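You operate a simulated robot arm through the tools that you are given. There is no shell and no other tool.

Carry out the task below with a simulated robot arm. There is one attempt and no reset: what you move stays moved.

Task
Let water in till the tube reads 600, then mix the batch till even.
Fine: set the pointer knob to MIX; end with the stop button.

Only the result counts: the job must be done as asked and must still hold three seconds after the hand-in. Knocking over, shifting, dropping, spilling or breaking anything else fails it.

Robot
A 7-joint arm with a two-finger parallel gripper, fixed in place. Base frame: the origin is on the floor under the middle of its stand, x ahead of it, y to its left, z up; the work surface is at about z = 720. Units: mm, rad, N and s.
With the tool pointing down near the work surface it reaches from about 440 to 920 mm from the base axis. Its first joint turns from -2.496 to 2.496 rad. Payload 3 kg.
Tool frame: the origin (TCP) lies between the finger pads and is the grasp point; the fingertips stand 30 mm ahead of it; z points along the fingers, y is the line along which they close. Largest opening 94 mm; finger width 28, thickness 10; the body of the gripper, 50 by 96 mm, starts 55 mm behind the TCP.
Orientation is that of the tool frame in the base frame, as a unit quaternion [w, x, y, z]. With the fingers straight down and closing along the base's y, the tool's x points along the base's -x, its y along +y and its z along -z.

Tools
- The arm moves only by the tool step_arm. Its argument "plan" is a list of rows, each a list of 6 numbers: the shift along the tool's x, y, z in mm, then the turn, a rotation vector about the tool's x, y, z in rad. In form: [[dx, dy, dz, rx, ry, rz], ...]. A call has 1 to 20 rows; each row is the pose to reach, as a shift and turn from the pose commanded when the call began, along the tool's axes at that moment. "hand" is the finger opening in mm, from 0 to 94, set as the call begins (left out, the last holds). Rows are played at 5 a second. More than 50 mm and 0.15 rad between two rows, or a gripper value outside its range, and nothing of the call is played. A pose out of reach is approached as far as the arm can. The call stops where the force on the tool passes 40 N (or 10 N more than at its start, if that is more) or the arm is blocked; 0.2 s more then pass. The fingers move at their own pace (about 72 mm/s each) and stop on an object; they squeeze with about 35 N. The grip force told is the motor's: it shows also when the fingers shut on nothing. Time passes only in rows, and 0.2 s behind the last, so rows that repeat a pose let the fingers close. The reply holds the time, the measured pose of the TCP, the force on the tool along the base axes, the opening and the grip force, in the units named above and with some noise, with the torque about the TCP (base axes, N m) and any sound that the robot's microphone picked up, and new pictures: "show" is both (left out), scene, wrist or none.
- Cameras (640 x 400 px; columns grow to the right, rows downward): "scene" is fixed at [403.5, -498.7, 1549.7]; the picture's right is [1.00, -0.05, 0.00], its down [-0.02, -0.49, -0.87] and it looks along [0.04, 0.87, -0.49] (base axes); focal length 282 px, centre (320, 200). "wrist" rides on the gripper at [76, 14, -103] in the tool frame; the picture's right is [-0.18, 0.98, 0.00], its down [-0.75, -0.14, -0.64] and it looks along [-0.63, -0.12, 0.77] (tool axes); focal length 243 px, centre (320, 200). There is no depth. A picture from a camera that has moved, and an enlarged one, comes with that camera's place and axes in the base frame and with its lens.
- inspect(camera, box): a new picture of the part [left, top, right, bottom] of that camera's present view, enlarged. No time passes.
- hand_in(): hands the job in; it is judged then, once.

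Nothing tells you positions but the pictures and the camera data. Unless the task says otherwise, let go and move clear before handing in.

The tools are called after "Call:" as name(argument=value, ...) on one line, values as JSON. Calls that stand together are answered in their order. step_arm: Moves the arm, as the interface text tells. Its arguments: {"type":"object","properties":{"plan":{"type":"array"},"hand":{"type":"number"},"show":{"type":"string","enum":["both","scene","wrist","none"]}},"required":["plan"]} The other tools are called the same way: inspect (camera, box) takes an enlarged picture of a part of a camera's view; hand_in () hands the job in.

At the start:

```text
clock: 0.0
position: [330.9, 307.2, 1325.5]
tcp_rot: [-0.002, 0.0, 1.0, 0.0]
force: [0.0, 0.4, -0.3]
wrist_torque: [0.01, -0.01, 0.02]
grip_width: 94.2
grip_force: 0.1
```

scene: 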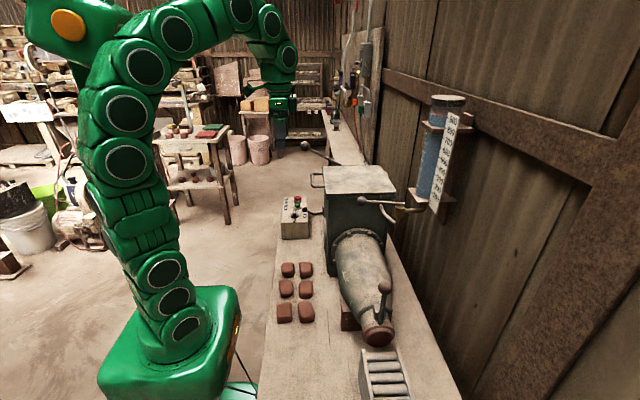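
wrist: 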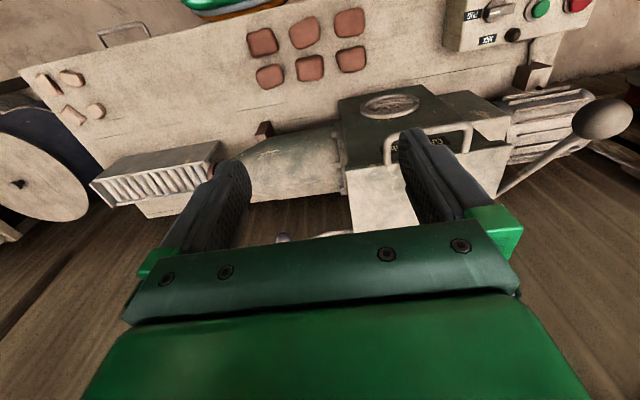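

I see a workbench with a mixer (pug mill) machine, a control box with knob and buttons, a water tube with a scale on the wall, and levers. I'll look closer at the parts before moving.

Call:
inspect(camera="scene", box=[260, 180, 340, 240])

Call:
inspect(camera="scene", box=[340, 80, 500, 240])

Call:
inspect(camera="scene", box=[260, 130, 440, 360])

Call:
inspect(camera="wrist", box=[430, 0, 640, 130])

```text
6.67 times, centred on (300, 210) of scene
camera zoom: at [403.5, -498.7, 1549.7], right [1.0, -0.05, 0.0], down [-0.02, -0.49, -0.87], along [0.04, 0.87, -0.49], focal length 1878 px, centre (453, 133)
```

zoom: 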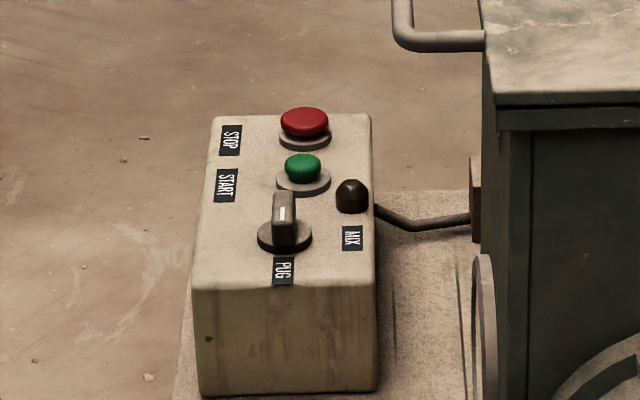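

```text
2.50 times, centred on (420, 160) of scene
camera zoom: at [403.5, -498.7, 1549.7], right [1.0, -0.05, 0.0], down [-0.02, -0.49, -0.87], along [0.04, 0.87, -0.49], focal length 704 px, centre (70, 300)
```

zoom: 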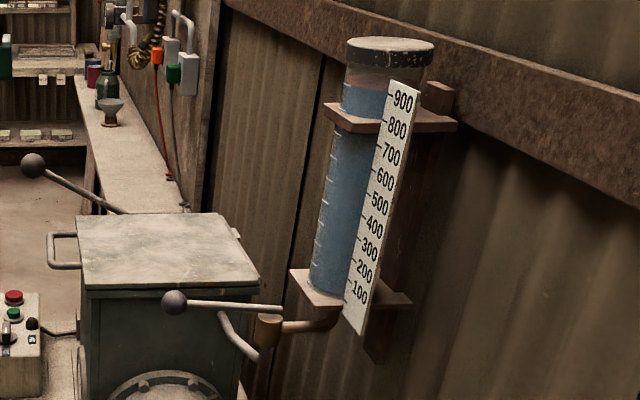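

```text
1.74 times, centred on (350, 245) of scene
camera zoom: at [403.5, -498.7, 1549.7], right [1.0, -0.05, 0.0], down [-0.02, -0.49, -0.87], along [0.04, 0.87, -0.49], focal length 490 px, centre (268, 122)
```

zoom: 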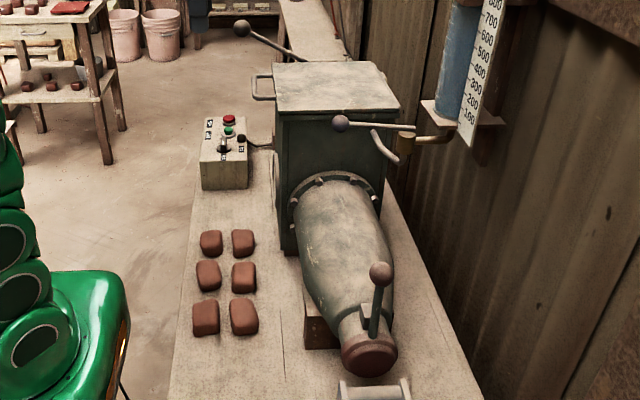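

```text
3.05 times, centred on (535, 65) of wrist
camera zoom: at [252.3, 321.5, 1425.9], right [0.18, 0.98, 0.0], down [0.76, -0.14, 0.64], along [0.63, -0.12, -0.77], focal length 739 px, centre (-335, 611)
```

zoom: 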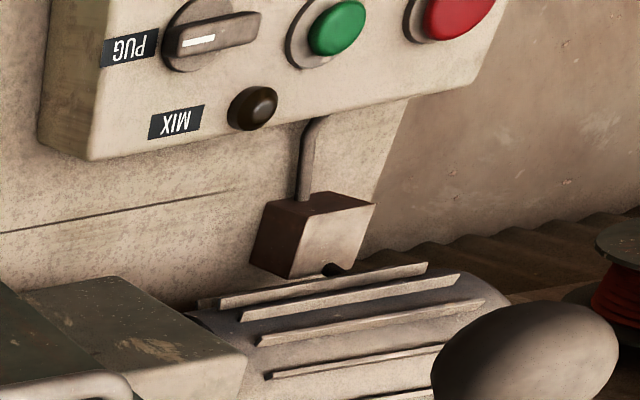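

The control box (STOP red, START green, pointer knob currently at PUG, a dark dome that may be a lamp) sits near x 335, y 600–845. The wall tube reads roughly 870, with a ball-ended valve lever beneath it. I'll zoom in on more details.

Call:
inspect(camera="wrist", box=[330, 80, 520, 200])

Call:
inspect(camera="scene", box=[410, 85, 474, 125])

Call:
inspect(camera="scene", box=[350, 180, 446, 240])

Call:
inspect(camera="scene", box=[296, 135, 408, 205])

Call:
inspect(camera="scene", box=[320, 220, 416, 400])

```text
3.33 times, centred on (425, 140) of wrist
camera zoom: at [252.3, 321.5, 1425.9], right [0.18, 0.98, 0.0], down [0.76, -0.14, 0.64], along [0.63, -0.12, -0.77], focal length 809 px, centre (-30, 400)
```

zoom: 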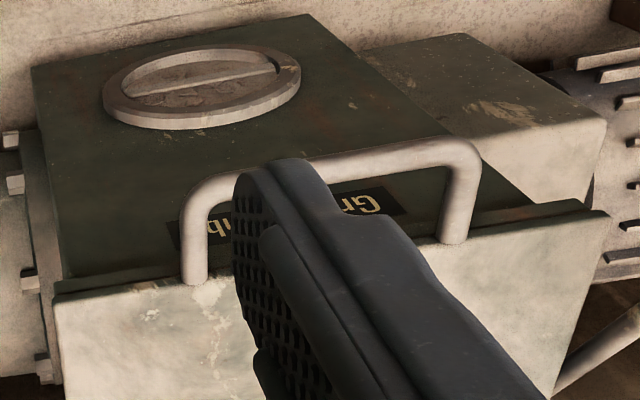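

```text
10.00 times, centred on (442, 105) of scene
camera zoom: at [403.5, -498.7, 1549.7], right [1.0, -0.05, 0.0], down [-0.02, -0.49, -0.87], along [0.04, 0.87, -0.49], focal length 2817 px, centre (-900, 1150)
```

zoom: 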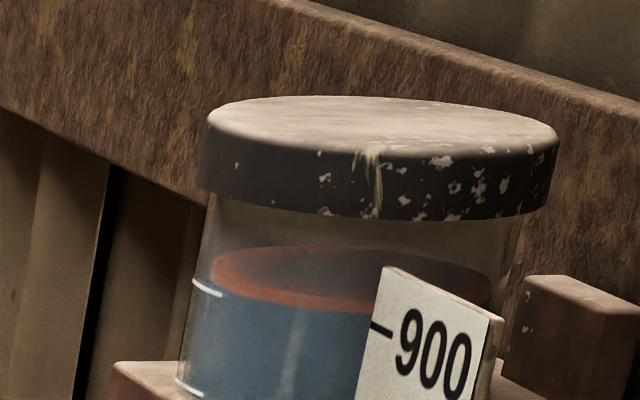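

```text
6.67 times, centred on (398, 210) of scene
camera zoom: at [403.5, -498.7, 1549.7], right [1.0, -0.05, 0.0], down [-0.02, -0.49, -0.87], along [0.04, 0.87, -0.49], focal length 1878 px, centre (-200, 133)
```

zoom: 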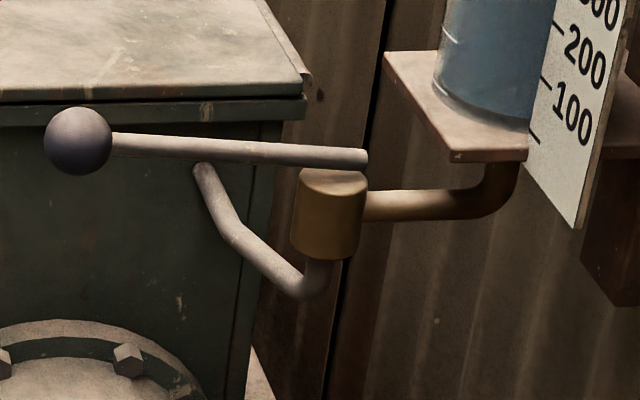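

```text
5.71 times, centred on (352, 170) of scene
camera zoom: at [403.5, -498.7, 1549.7], right [1.0, -0.05, 0.0], down [-0.02, -0.49, -0.87], along [0.04, 0.87, -0.49], focal length 1610 px, centre (137, 371)
```

zoom: 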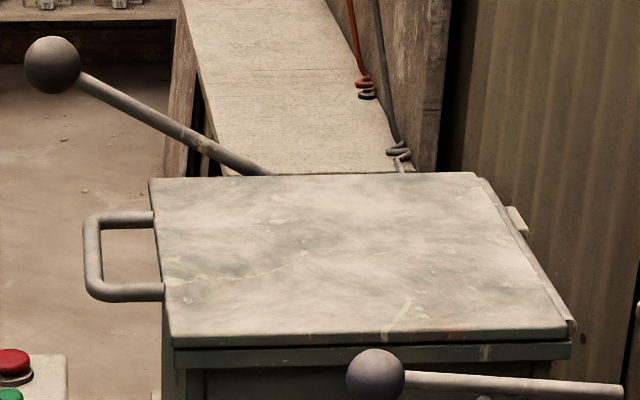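

```text
2.22 times, centred on (368, 310) of scene
camera zoom: at [403.5, -498.7, 1549.7], right [1.0, -0.05, 0.0], down [-0.02, -0.49, -0.87], along [0.04, 0.87, -0.49], focal length 626 px, centre (213, -44)
```

zoom: 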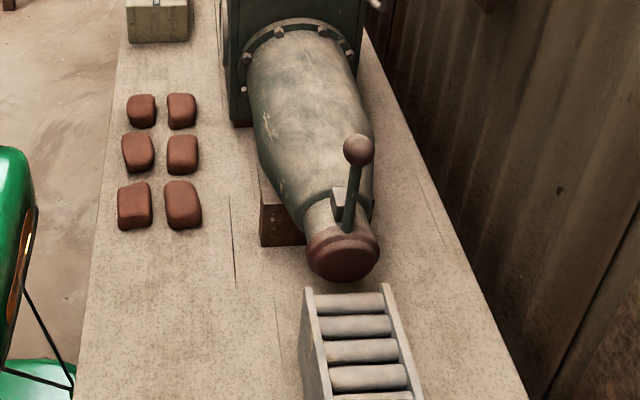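

The hopper occupies about x 463–704, y 345–597, with its lid near z 1093, and the valve lever is in front of it. I'll look more closely at the tube scale so I can read it properly.

Call:
inspect(camera="scene", box=[400, 120, 480, 170])

Call:
inspect(camera="scene", box=[400, 165, 480, 215])

Call:
inspect(camera="scene", box=[400, 90, 480, 140])

```text
8.00 times, centred on (440, 145) of scene
camera zoom: at [403.5, -498.7, 1549.7], right [1.0, -0.05, 0.0], down [-0.02, -0.49, -0.87], along [0.04, 0.87, -0.49], focal length 2253 px, centre (-640, 640)
```

zoom: 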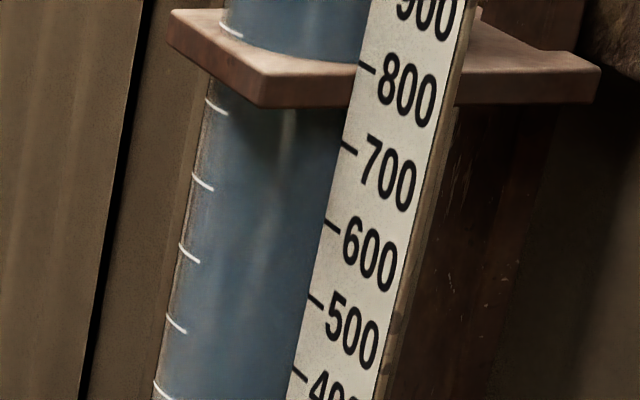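

```text
8.00 times, centred on (440, 190) of scene
camera zoom: at [403.5, -498.7, 1549.7], right [1.0, -0.05, 0.0], down [-0.02, -0.49, -0.87], along [0.04, 0.87, -0.49], focal length 2253 px, centre (-640, 280)
```

zoom: 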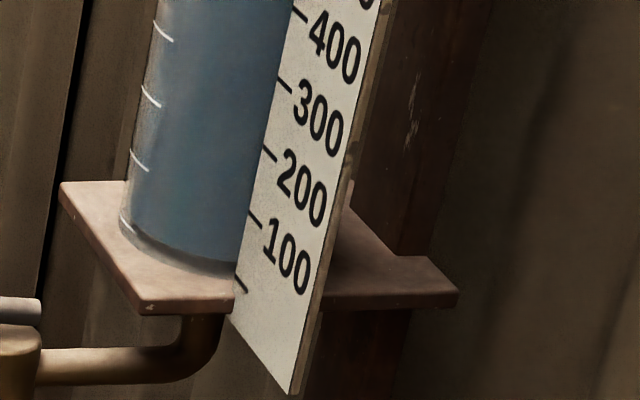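

```text
8.00 times, centred on (440, 115) of scene
camera zoom: at [403.5, -498.7, 1549.7], right [1.0, -0.05, 0.0], down [-0.02, -0.49, -0.87], along [0.04, 0.87, -0.49], focal length 2253 px, centre (-640, 880)
```

zoom: 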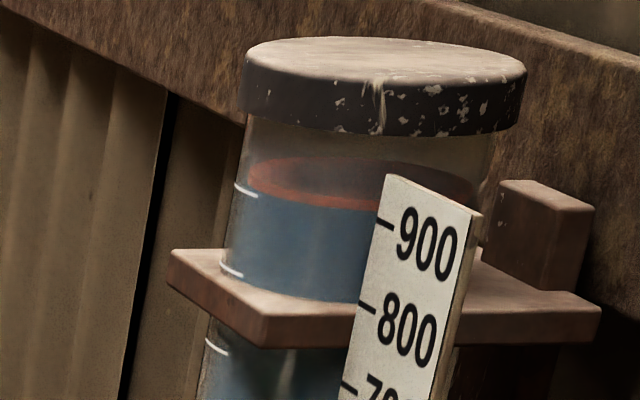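

The tube carries ticks for 0–900, and the water surface is now at about the 900 tick. I'll move the arm forward at the same height so the wrist camera can see the valve lever and I can triangulate it.

Call:
step_arm(plan=[[-45, 0, 0, 0, 0, 0], [-90, 0, 0, 0, 0, 0], [-135, 0, 0, 0, 0, 0], [-180, 0, 0, 0, 0, 0], [-220, 0, 0, 0, 0, 0], [-250, 0, 0, 0, 0, 0], [-250, 0, 0, 0, 0, 0]])

```text
clock: 1.6
position: [548.5, 306.2, 1308.7]
tcp_rot: [-0.002, 0.0, 1.0, 0.0]
force: [-0.4, -0.3, -0.1]
wrist_torque: [-0.02, 0.01, 0.03]
grip_width: 94.1
grip_force: 0.1
out of reach, approached as far as the arm can: row 5, 6, 7
camera wrist: at [470.8, 320.5, 1410.0], right [0.18, 0.98, 0.0], down [0.76, -0.14, 0.64], along [0.63, -0.12, -0.77], focal length 243 px, centre (320, 200)
```

scene: 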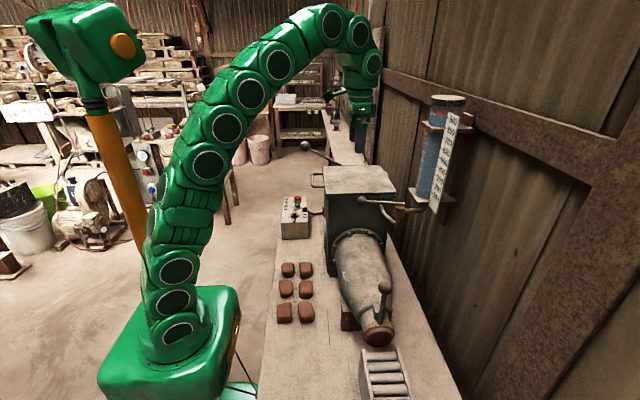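
wrist: 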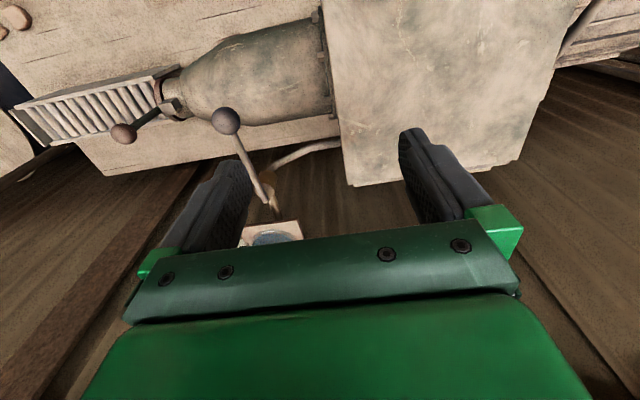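

The ball of the valve lever triangulates to about (555, 200, 1150) and its pivot to about (675, 206, 1130). I'll zoom the wrist view to refine this.

Call:
inspect(camera="wrist", box=[190, 90, 350, 250])

Call:
inspect(camera="wrist", box=[200, 90, 296, 150])

Call:
inspect(camera="wrist", box=[232, 160, 328, 220])

```text
2.50 times, centred on (270, 170) of wrist
camera zoom: at [470.8, 320.5, 1410.0], right [0.18, 0.98, 0.0], down [0.76, -0.14, 0.64], along [0.63, -0.12, -0.77], focal length 606 px, centre (445, 275)
```

zoom: 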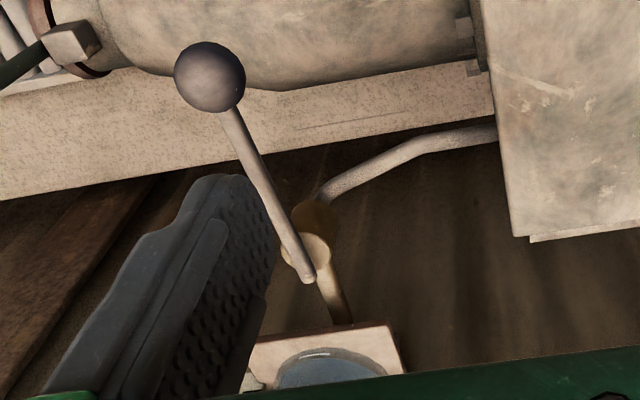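

```text
6.67 times, centred on (248, 120) of wrist
camera zoom: at [470.8, 320.5, 1410.0], right [0.18, 0.98, 0.0], down [0.76, -0.14, 0.64], along [0.63, -0.12, -0.77], focal length 1618 px, centre (800, 733)
```

zoom: 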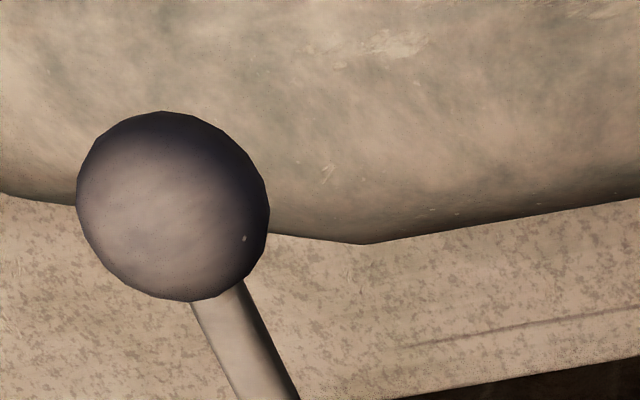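

```text
6.67 times, centred on (280, 190) of wrist
camera zoom: at [470.8, 320.5, 1410.0], right [0.18, 0.98, 0.0], down [0.76, -0.14, 0.64], along [0.63, -0.12, -0.77], focal length 1618 px, centre (587, 267)
```

zoom: 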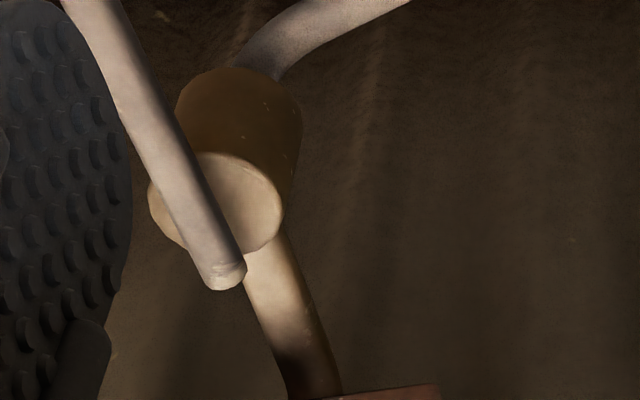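

The valve lever points along -x from its pivot at about (672, 199) to the ball, which is about 34 mm across. I'll move above the ball at a safe height with the fingers open.

Call:
step_arm(plan=[[5, -30, 10, 0, 0, 0], [10, -60, 30, 0, 0, 0], [10, -90, 50, 0, 0, 0], [10, -107, 60, 0, 0, 0], [10, -107, 60, 0, 0, 0]], hand=94)

```text
clock: 2.8
position: [538.7, 199.9, 1247.8]
tcp_rot: [-0.002, 0.0, 1.0, 0.001]
force: [0.2, -0.1, -0.4]
wrist_torque: [0.02, 0.0, 0.01]
grip_width: 93.8
grip_force: 0.0
camera wrist: at [461.7, 214.8, 1349.4], right [0.18, 0.98, 0.0], down [0.76, -0.14, 0.64], along [0.63, -0.12, -0.77], focal length 243 px, centre (320, 200)
```

scene: 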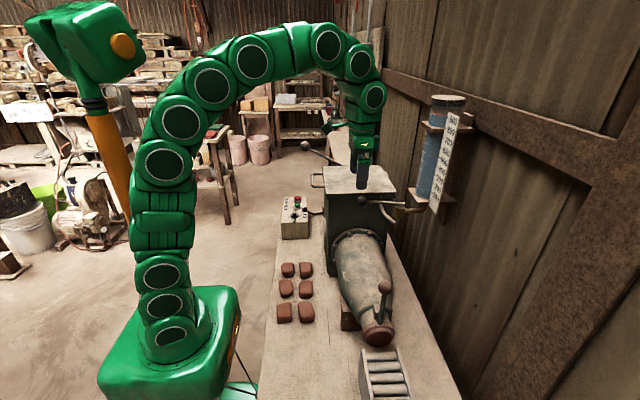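
wrist: 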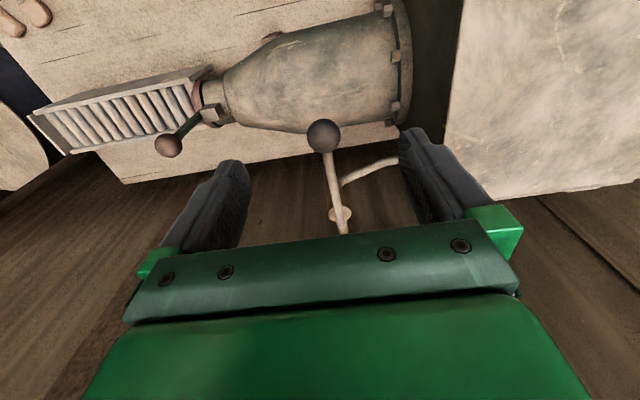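

The ball is confirmed at about (554, 200, 1150) and the pivot at about (672, 200). I'll go down over the ball with the fingers open, one finger on each side.

Call:
step_arm(plan=[[-15, 0, 20, 0, 0, 0], [-15, 0, 50, 0, 0, 0], [-15, 0, 80, 0, 0, 0], [-15, 0, 98, 0, 0, 0], [-15, 0, 98, 0, 0, 0]])

Call:
step_arm(plan=[[0, 0, 0, 0, 0, 0], [0, 0, 0, 0, 0, 0], [0, 0, 0, 0, 0, 0]], hand=46)

Call:
inspect(camera="scene", box=[340, 150, 452, 220])

```text
clock: 4.0
position: [554.0, 200.0, 1148.0]
tcp_rot: [-0.002, 0.0, 1.0, 0.001]
force: [-0.5, -0.6, 0.5]
wrist_torque: [-0.02, 0.01, -0.01]
grip_width: 94.1
grip_force: 0.1
camera wrist: at [476.0, 214.4, 1250.3], right [0.18, 0.98, 0.0], down [0.76, -0.14, 0.64], along [0.63, -0.12, -0.77], focal length 243 px, centre (320, 200)
```

scene: 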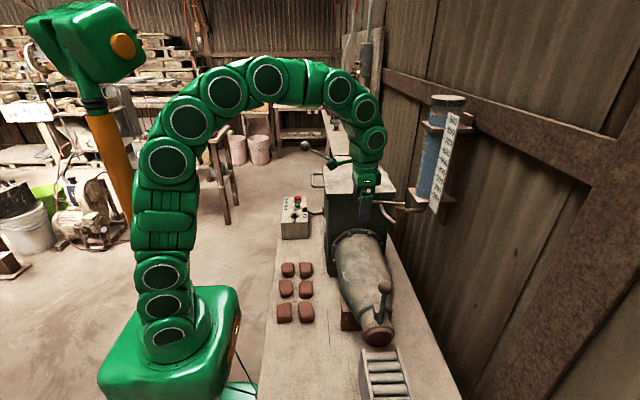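
wrist: 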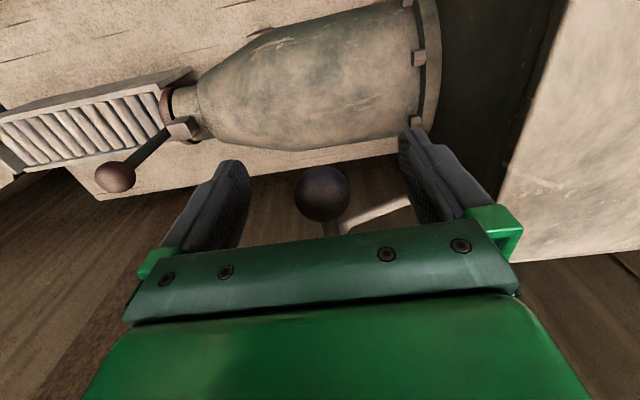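

```text
clock: 4.8
position: [552.9, 198.6, 1149.6]
tcp_rot: [-0.002, 0.0, 1.0, 0.0]
force: [-0.5, 0.2, -0.5]
wrist_torque: [-0.02, -0.02, -0.02]
grip_width: 46.2
grip_force: 0.0
camera wrist: at [476.1, 214.4, 1250.5], right [0.18, 0.98, 0.0], down [0.76, -0.14, 0.64], along [0.63, -0.12, -0.77], focal length 243 px, centre (320, 200)
```

scene: 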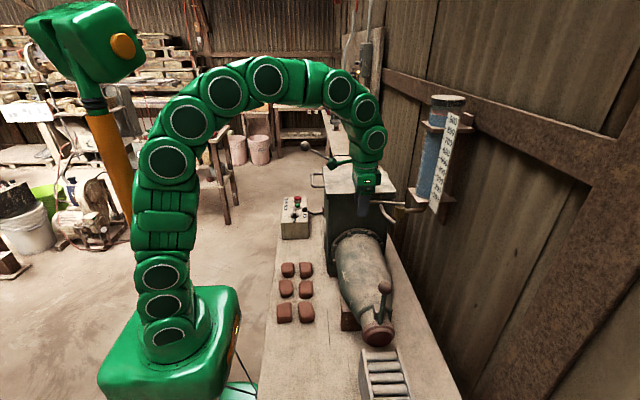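
wrist: 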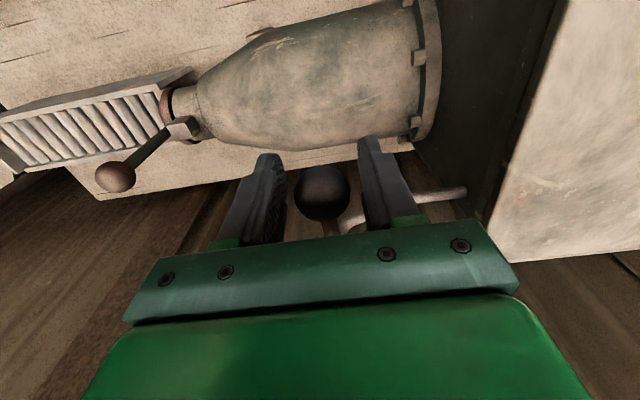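

```text
5.71 times, centred on (396, 185) of scene
camera zoom: at [403.5, -498.7, 1549.7], right [1.0, -0.05, 0.0], down [-0.02, -0.49, -0.87], along [0.04, 0.87, -0.49], focal length 1610 px, centre (-114, 286)
```

zoom: 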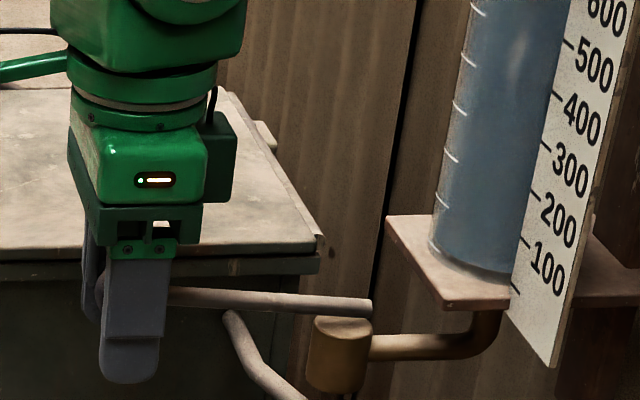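

The fingers now straddle the ball with a few mm of slack. I'll try a gentle push toward -y to see whether the lever turns that way and water starts to flow.

Call:
step_arm(plan=[[0, -5, 0, 0, 0, 0], [0, -10, 0, 0, 0, 0], [-1, -16, 0, 0, 0, -0.08]])

Call:
inspect(camera="scene", box=[340, 150, 452, 220])

Call:
inspect(camera="scene", box=[400, 90, 480, 140])

```text
clock: 5.6
position: [555.6, 184.3, 1148.9]
tcp_rot: [-0.002, -0.041, 0.999, 0.001]
force: [5.7, 25.1, -4.8]
wrist_torque: [-0.26, -0.03, -0.2]
grip_width: 60.0
grip_force: 12.7
camera wrist: at [476.8, 193.5, 1250.4], right [0.1, 0.99, 0.0], down [0.76, -0.08, 0.64], along [0.64, -0.06, -0.77], focal length 243 px, centre (320, 200)
```

scene: 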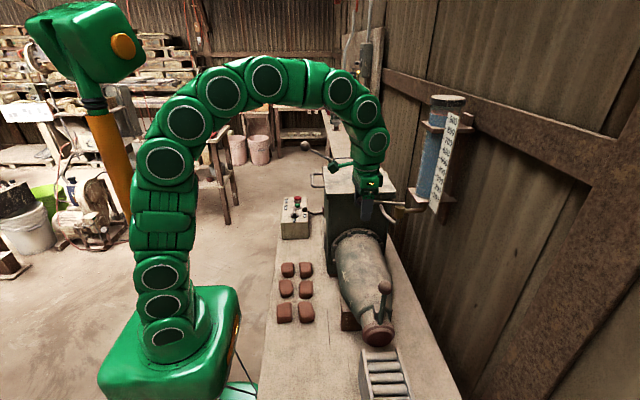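
wrist: 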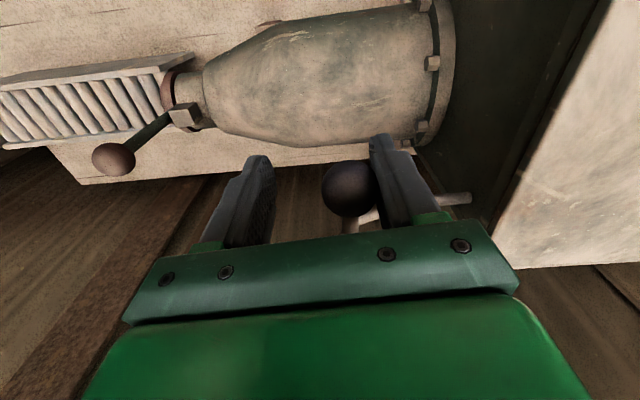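

```text
5.71 times, centred on (396, 185) of scene
camera zoom: at [403.5, -498.7, 1549.7], right [1.0, -0.05, 0.0], down [-0.02, -0.49, -0.87], along [0.04, 0.87, -0.49], focal length 1610 px, centre (-114, 286)
```

zoom: 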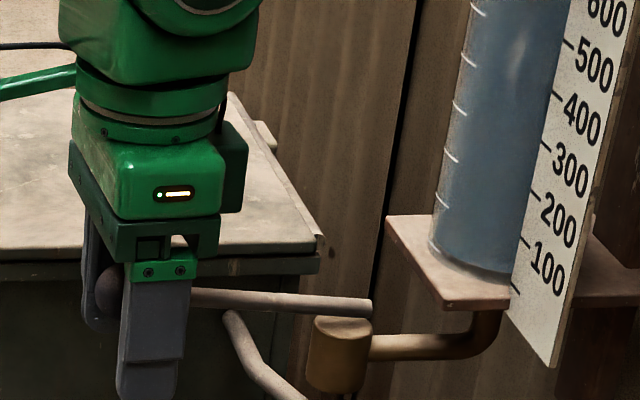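

```text
8.00 times, centred on (440, 115) of scene
camera zoom: at [403.5, -498.7, 1549.7], right [1.0, -0.05, 0.0], down [-0.02, -0.49, -0.87], along [0.04, 0.87, -0.49], focal length 2253 px, centre (-640, 880)
```

zoom: 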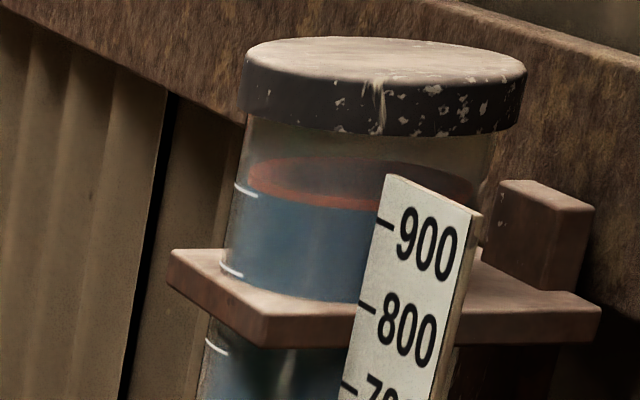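

The lever didn't budge toward -y: the finger yielded and the force rose to 25 N, so it is probably against its stop there. I'll back off and try +y.

Call:
step_arm(plan=[[0, 8, 0, 0, 0, 0.08], [0, 16, 0, 0, 0, 0.08], [0, 16, 0, 0, 0, 0.08]], show="none")

Call:
step_arm(plan=[[0, 5, 0, 0, 0, 0], [0, 10, 0, 0, 0, 0], [0, 15, 0, 0, 0, 0.05]])

Call:
inspect(camera="scene", box=[340, 150, 452, 220])

Call:
inspect(camera="scene", box=[400, 90, 480, 140])

```text
clock: 6.4
position: [553.2, 198.3, 1148.1]
tcp_rot: [-0.001, 0.001, 1.0, 0.002]
force: [-0.2, 0.3, 0.2]
wrist_torque: [-0.02, 0.0, 0.0]
grip_width: 46.1
grip_force: 0.1
```

```text
clock: 7.2
position: [553.4, 212.9, 1148.7]
tcp_rot: [-0.002, 0.026, 1.0, 0.001]
force: [5.0, -16.6, 0.2]
wrist_torque: [0.03, -0.02, 0.13]
grip_width: 55.2
grip_force: 8.2
camera wrist: at [477.1, 232.3, 1250.2], right [0.23, 0.97, 0.0], down [0.75, -0.18, 0.64], along [0.62, -0.15, -0.77], focal length 243 px, centre (320, 200)
```

scene: 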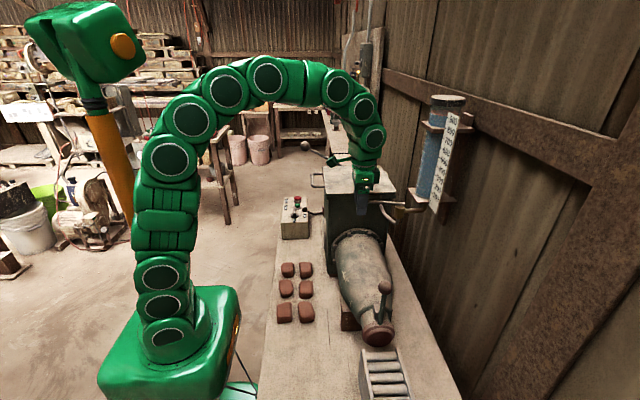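
wrist: 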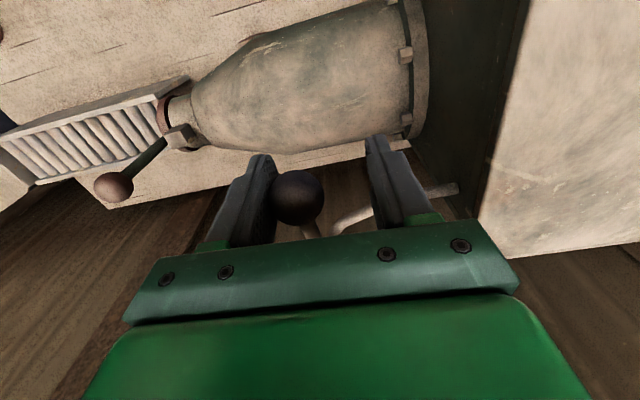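

```text
5.71 times, centred on (396, 185) of scene
camera zoom: at [403.5, -498.7, 1549.7], right [1.0, -0.05, 0.0], down [-0.02, -0.49, -0.87], along [0.04, 0.87, -0.49], focal length 1610 px, centre (-114, 286)
```

zoom: 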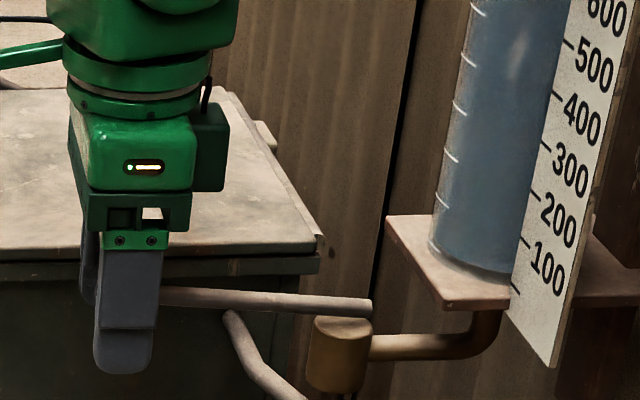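

```text
8.00 times, centred on (440, 115) of scene
camera zoom: at [403.5, -498.7, 1549.7], right [1.0, -0.05, 0.0], down [-0.02, -0.49, -0.87], along [0.04, 0.87, -0.49], focal length 2253 px, centre (-640, 880)
```

zoom: 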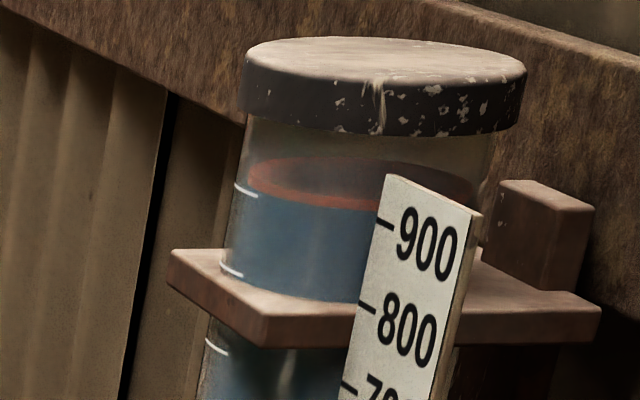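

Neither small push moved the ball because the fingers give like springs. I'll open fully, so a finger sits on its outer stop, and push +y more firmly and slowly.

Call:
step_arm(plan=[[0, 0, 0, 0, 0, -0.05], [0, 10, 0, 0, 0, -0.05], [0, 15, 0, 0, 0, -0.05], [0, 18, 0, 0, 0, -0.05], [0, 21, 0, 0, 0, -0.05], [0, 24, 0, 0, 0, -0.05]], hand=94)

Call:
inspect(camera="wrist", box=[200, 120, 440, 270])

Call:
inspect(camera="scene", box=[400, 90, 480, 140])

```text
clock: 8.5
position: [554.8, 231.6, 1148.4]
tcp_rot: [-0.003, 0.002, 1.0, -0.002]
force: [-2.5, -10.3, 0.9]
wrist_torque: [0.06, -0.03, -0.09]
grip_width: 93.9
grip_force: 0.0
stopped in row 6: the force on the tool passed its limit at 46 N (the readings are from after the stop); the commanded pose is now the measured one
camera wrist: at [477.5, 248.5, 1249.9], right [0.19, 0.98, -0.01], down [0.76, -0.14, 0.64], along [0.62, -0.12, -0.77], focal length 243 px, centre (320, 200)
```

scene: 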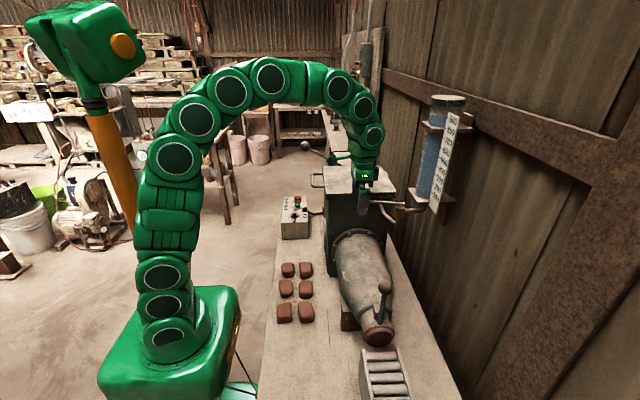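
wrist: 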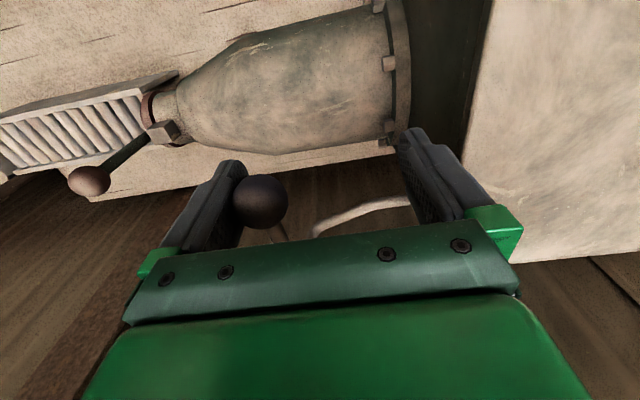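

```text
2.67 times, centred on (320, 195) of wrist
camera zoom: at [477.5, 248.5, 1249.9], right [0.19, 0.98, -0.01], down [0.76, -0.14, 0.64], along [0.62, -0.12, -0.77], focal length 647 px, centre (320, 213)
```

zoom: 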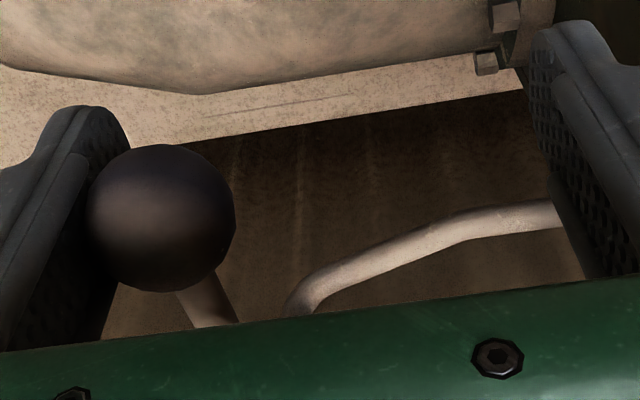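

```text
8.00 times, centred on (440, 115) of scene
camera zoom: at [403.5, -498.7, 1549.7], right [1.0, -0.05, 0.0], down [-0.02, -0.49, -0.87], along [0.04, 0.87, -0.49], focal length 2253 px, centre (-640, 880)
```

zoom: 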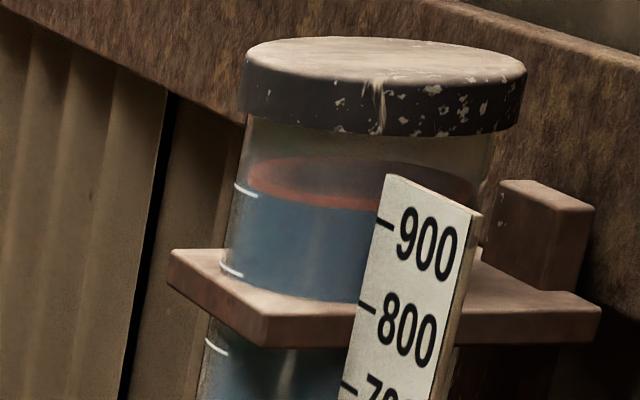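

It was blocked at 46 N toward +y with no movement. I'll test -y with the same rigid fully open hand.

Call:
step_arm(plan=[[0, -20, 0, 0, 0, 0], [0, -45, 0, 0, 0, 0], [0, -58, 0, 0, 0, 0], [0, -62, 0, 0, 0, 0], [0, -65, 0, 0, 0, 0], [0, -68, 0, 0, 0, 0], [0, -71, 0, 0, 0, 0]])

Call:
inspect(camera="wrist", box=[200, 120, 440, 270])

Call:
inspect(camera="scene", box=[340, 150, 452, 220])

Call:
inspect(camera="scene", box=[400, 90, 480, 140])

```text
clock: 10.1
position: [556.0, 166.8, 1148.7]
tcp_rot: [-0.002, 0.001, 1.0, 0.003]
force: [1.8, 11.9, -0.8]
wrist_torque: [-0.08, 0.0, -0.05]
grip_width: 93.9
grip_force: 0.1
stopped in row 7: the force on the tool passed its limit at 48 N (the readings are from after the stop); the commanded pose is now the measured one
camera wrist: at [477.2, 182.8, 1250.5], right [0.19, 0.98, 0.0], down [0.76, -0.14, 0.64], along [0.63, -0.12, -0.77], focal length 243 px, centre (320, 200)
```

scene: 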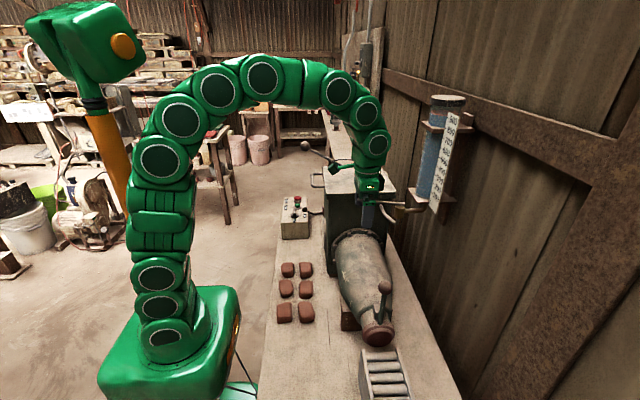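
wrist: 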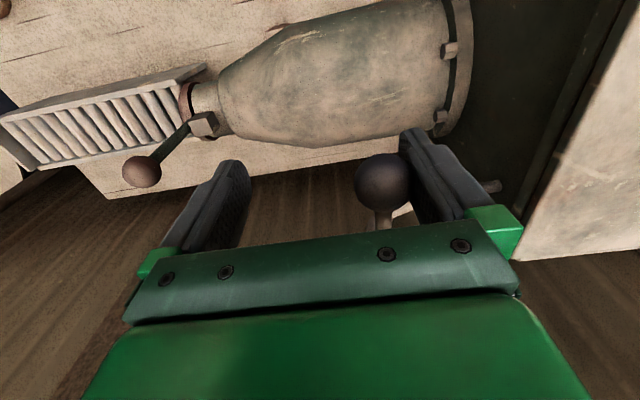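

```text
2.67 times, centred on (320, 195) of wrist
camera zoom: at [477.2, 182.8, 1250.5], right [0.19, 0.98, 0.0], down [0.76, -0.14, 0.64], along [0.63, -0.12, -0.77], focal length 647 px, centre (320, 213)
```

zoom: 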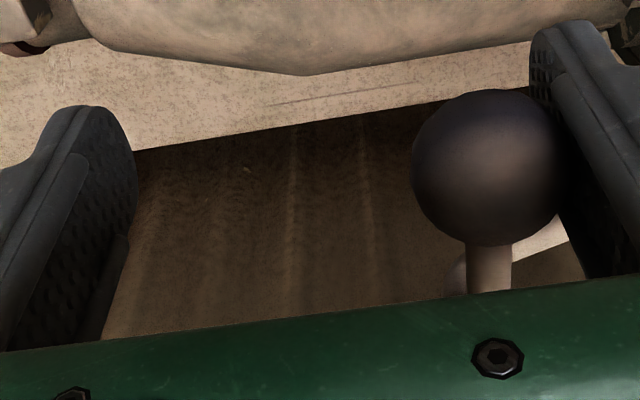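

```text
5.71 times, centred on (396, 185) of scene
camera zoom: at [403.5, -498.7, 1549.7], right [1.0, -0.05, 0.0], down [-0.02, -0.49, -0.87], along [0.04, 0.87, -0.49], focal length 1610 px, centre (-114, 286)
```

zoom: 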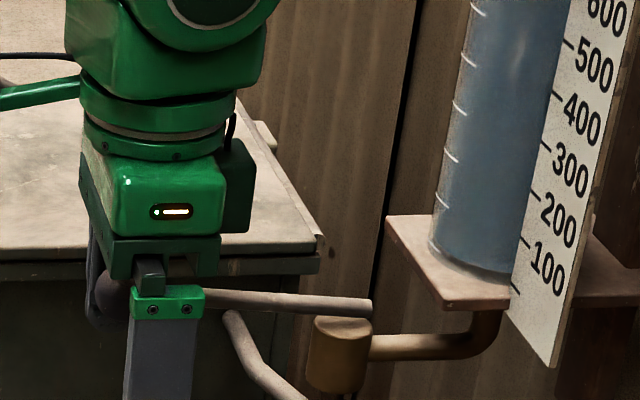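

```text
8.00 times, centred on (440, 115) of scene
camera zoom: at [403.5, -498.7, 1549.7], right [1.0, -0.05, 0.0], down [-0.02, -0.49, -0.87], along [0.04, 0.87, -0.49], focal length 2253 px, centre (-640, 880)
```

zoom: 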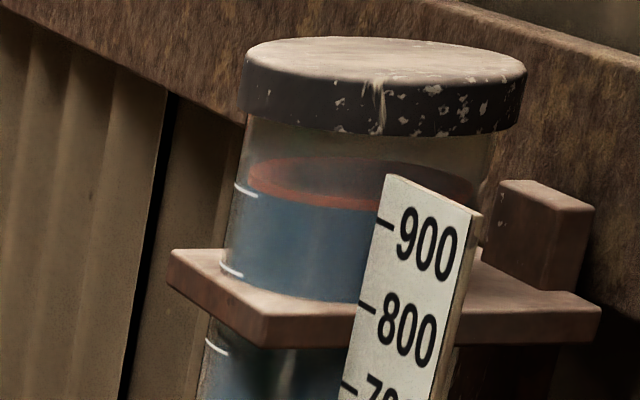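

The lever is rigid both ways sideways, so it may pivot up and down. I'll centre on the ball, grip it and gently try vertical motion.

Call:
step_arm(plan=[[0, 15, 0, 0, 0, 0], [1, 33, 0, 0, 0, 0], [1, 33, 0, 0, 0, 0]], show="none")

Call:
step_arm(plan=[[0, 0, 0, 0, 0, 0], [0, 0, 0, 0, 0, 0], [0, 0, 0, 0, 0, 0], [0, 0, 0, 0, 0, 0]], hand=0, show="wrist")

```text
clock: 10.9
position: [553.8, 200.0, 1148.2]
tcp_rot: [-0.002, 0.001, 1.0, 0.002]
force: [0.6, 0.1, -0.4]
wrist_torque: [0.01, -0.03, 0.03]
grip_width: 94.0
grip_force: 0.1
```

```text
clock: 11.9
position: [552.6, 199.8, 1149.8]
tcp_rot: [-0.003, 0.001, 1.0, 0.001]
force: [-0.4, -8.7, 0.2]
wrist_torque: [0.01, 0.06, -0.03]
grip_width: 29.0
grip_force: 45.3
camera wrist: at [475.6, 215.4, 1251.0], right [0.19, 0.98, 0.0], down [0.76, -0.14, 0.64], along [0.63, -0.12, -0.77], focal length 243 px, centre (320, 200)
```

wrist: 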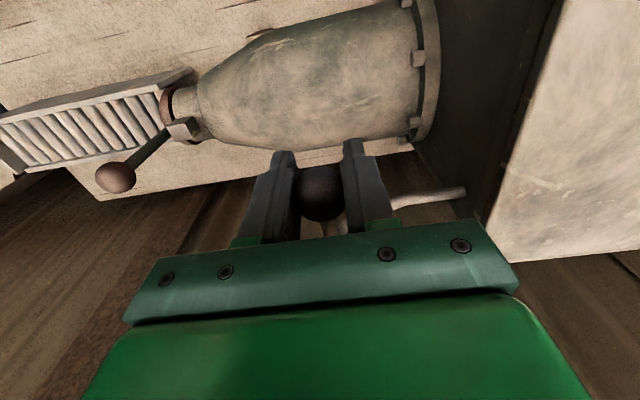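

The ball is gripped at 29 mm. Now I'll try a small downward move.

Call:
step_arm(plan=[[0, 0, 2, 0, 0, 0], [0, 0, 4, 0, 0, 0], [0, 0, 6, 0, 0, 0]], show="scene")

Call:
inspect(camera="scene", box=[340, 150, 452, 220])

```text
clock: 12.7
position: [552.8, 201.0, 1143.7]
tcp_rot: [-0.003, 0.001, 1.0, 0.003]
force: [-14.6, -4.5, 12.1]
wrist_torque: [0.07, -1.11, -0.01]
grip_width: 29.0
grip_force: 45.1
```

scene: 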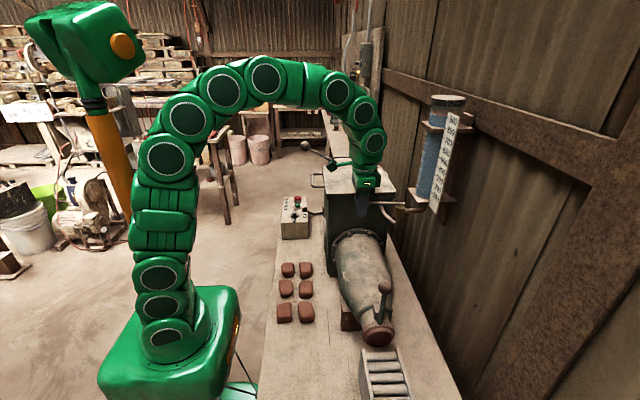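

```text
5.71 times, centred on (396, 185) of scene
camera zoom: at [403.5, -498.7, 1549.7], right [1.0, -0.05, 0.0], down [-0.02, -0.49, -0.87], along [0.04, 0.87, -0.49], focal length 1610 px, centre (-114, 286)
```

zoom: 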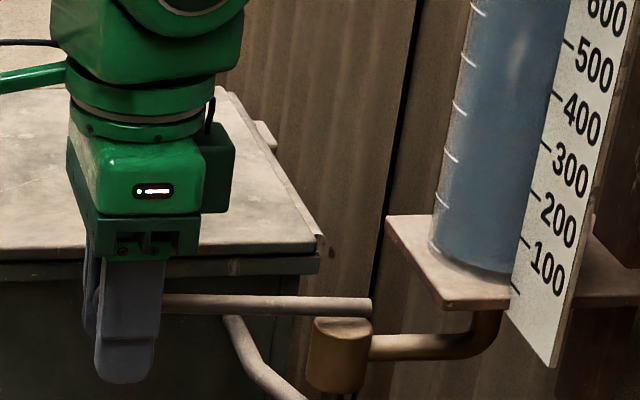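

The rod has tilted down, so the lever pivots vertically. I'll check whether water is flowing.

Call:
inspect(camera="scene", box=[400, 90, 480, 140])

Call:
inspect(camera="scene", box=[375, 185, 439, 225])

```text
8.00 times, centred on (440, 115) of scene
camera zoom: at [403.5, -498.7, 1549.7], right [1.0, -0.05, 0.0], down [-0.02, -0.49, -0.87], along [0.04, 0.87, -0.49], focal length 2253 px, centre (-640, 880)
```

zoom: 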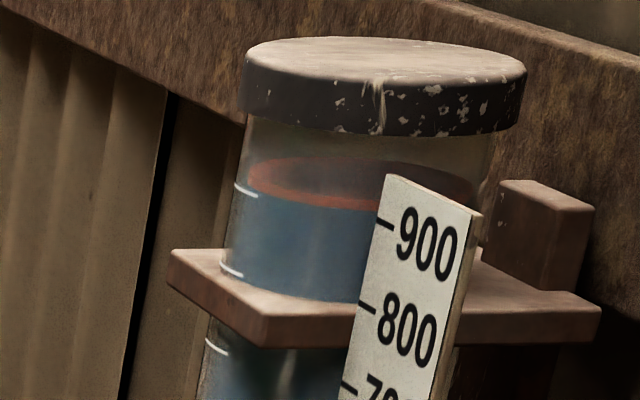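

```text
10.00 times, centred on (407, 205) of scene
camera zoom: at [403.5, -498.7, 1549.7], right [1.0, -0.05, 0.0], down [-0.02, -0.49, -0.87], along [0.04, 0.87, -0.49], focal length 2817 px, centre (-550, 150)
```

zoom: 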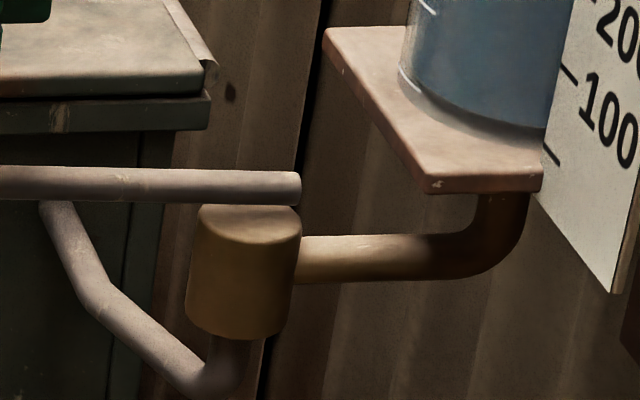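

The lever tips downward but there's no flow yet. I'll continue lowering along the arc about the pivot, pitching the tool with it, in small steps while watching the tube.

Call:
step_arm(plan=[[0, 0, 5, 0, -0.04, 0], [0, 0, 10, 0, -0.08, 0], [0, 0, 15, 0, -0.125, 0]], show="scene")

Call:
inspect(camera="scene", box=[400, 90, 480, 140])

Call:
inspect(camera="scene", box=[340, 150, 452, 220])

```text
clock: 13.5
position: [553.1, 200.4, 1128.4]
tcp_rot: [0.06, 0.0, 0.998, 0.001]
force: [-16.5, 5.6, 0.7]
wrist_torque: [-0.03, -0.09, -0.01]
grip_width: 28.5
grip_force: 44.9
```

scene: 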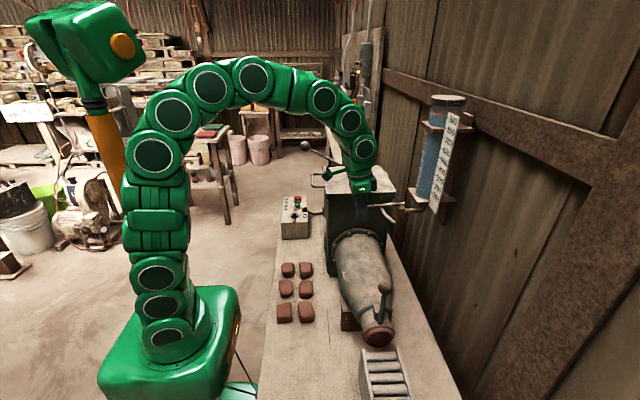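

```text
8.00 times, centred on (440, 115) of scene
camera zoom: at [403.5, -498.7, 1549.7], right [1.0, -0.05, 0.0], down [-0.02, -0.49, -0.87], along [0.04, 0.87, -0.49], focal length 2253 px, centre (-640, 880)
```

zoom: 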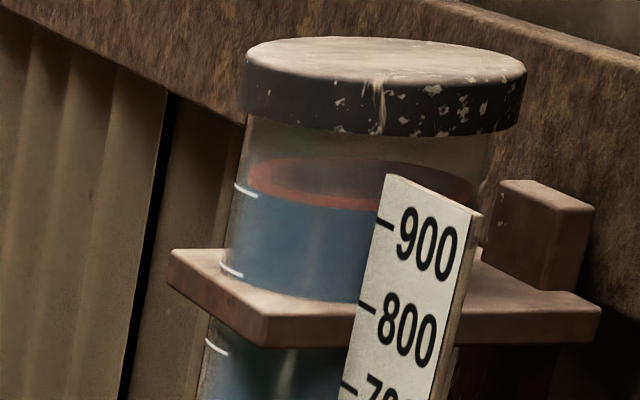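

```text
5.71 times, centred on (396, 185) of scene
camera zoom: at [403.5, -498.7, 1549.7], right [1.0, -0.05, 0.0], down [-0.02, -0.49, -0.87], along [0.04, 0.87, -0.49], focal length 1610 px, centre (-114, 286)
```

zoom: 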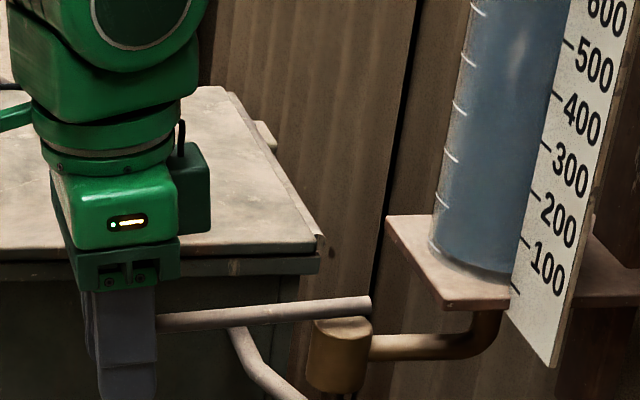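

The lever keeps lowering with little resistance, and there's no flow yet. I'll continue down the arc.

Call:
step_arm(plan=[[0, 0, 5, 0, -0.04, 0], [0, 0, 10, 0, -0.08, 0], [0, 0, 15, 0, -0.12, 0], [-1, 0, 20, 0, -0.16, 0]], show="scene")

Call:
inspect(camera="scene", box=[400, 90, 480, 140])

Call:
inspect(camera="scene", box=[340, 150, 452, 220])

```text
clock: 14.5
position: [557.8, 199.6, 1108.4]
tcp_rot: [0.14, 0.0, 0.99, 0.001]
force: [-7.3, -1.4, 2.6]
wrist_torque: [0.1, -0.16, -0.04]
grip_width: 28.9
grip_force: 44.7
```

scene: 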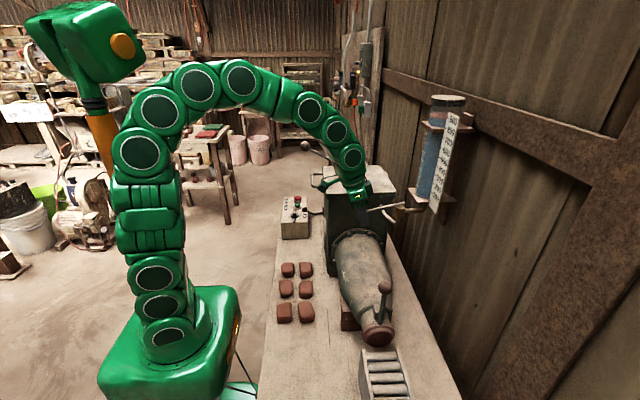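

```text
8.00 times, centred on (440, 115) of scene
camera zoom: at [403.5, -498.7, 1549.7], right [1.0, -0.05, 0.0], down [-0.02, -0.49, -0.87], along [0.04, 0.87, -0.49], focal length 2253 px, centre (-640, 880)
```

zoom: 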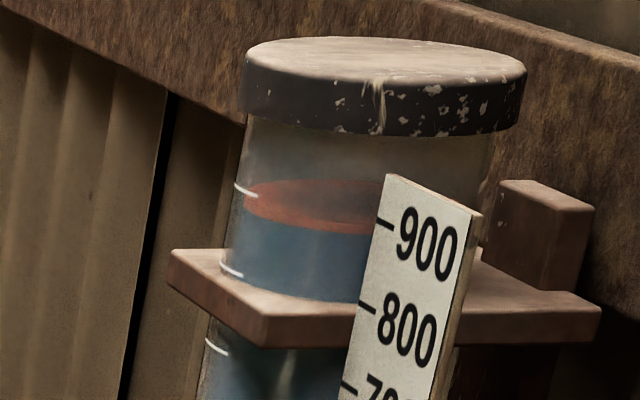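

```text
5.71 times, centred on (396, 185) of scene
camera zoom: at [403.5, -498.7, 1549.7], right [1.0, -0.05, 0.0], down [-0.02, -0.49, -0.87], along [0.04, 0.87, -0.49], focal length 1610 px, centre (-114, 286)
```

zoom: 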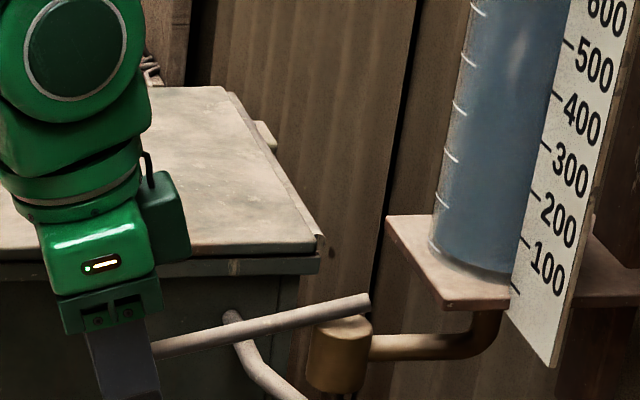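

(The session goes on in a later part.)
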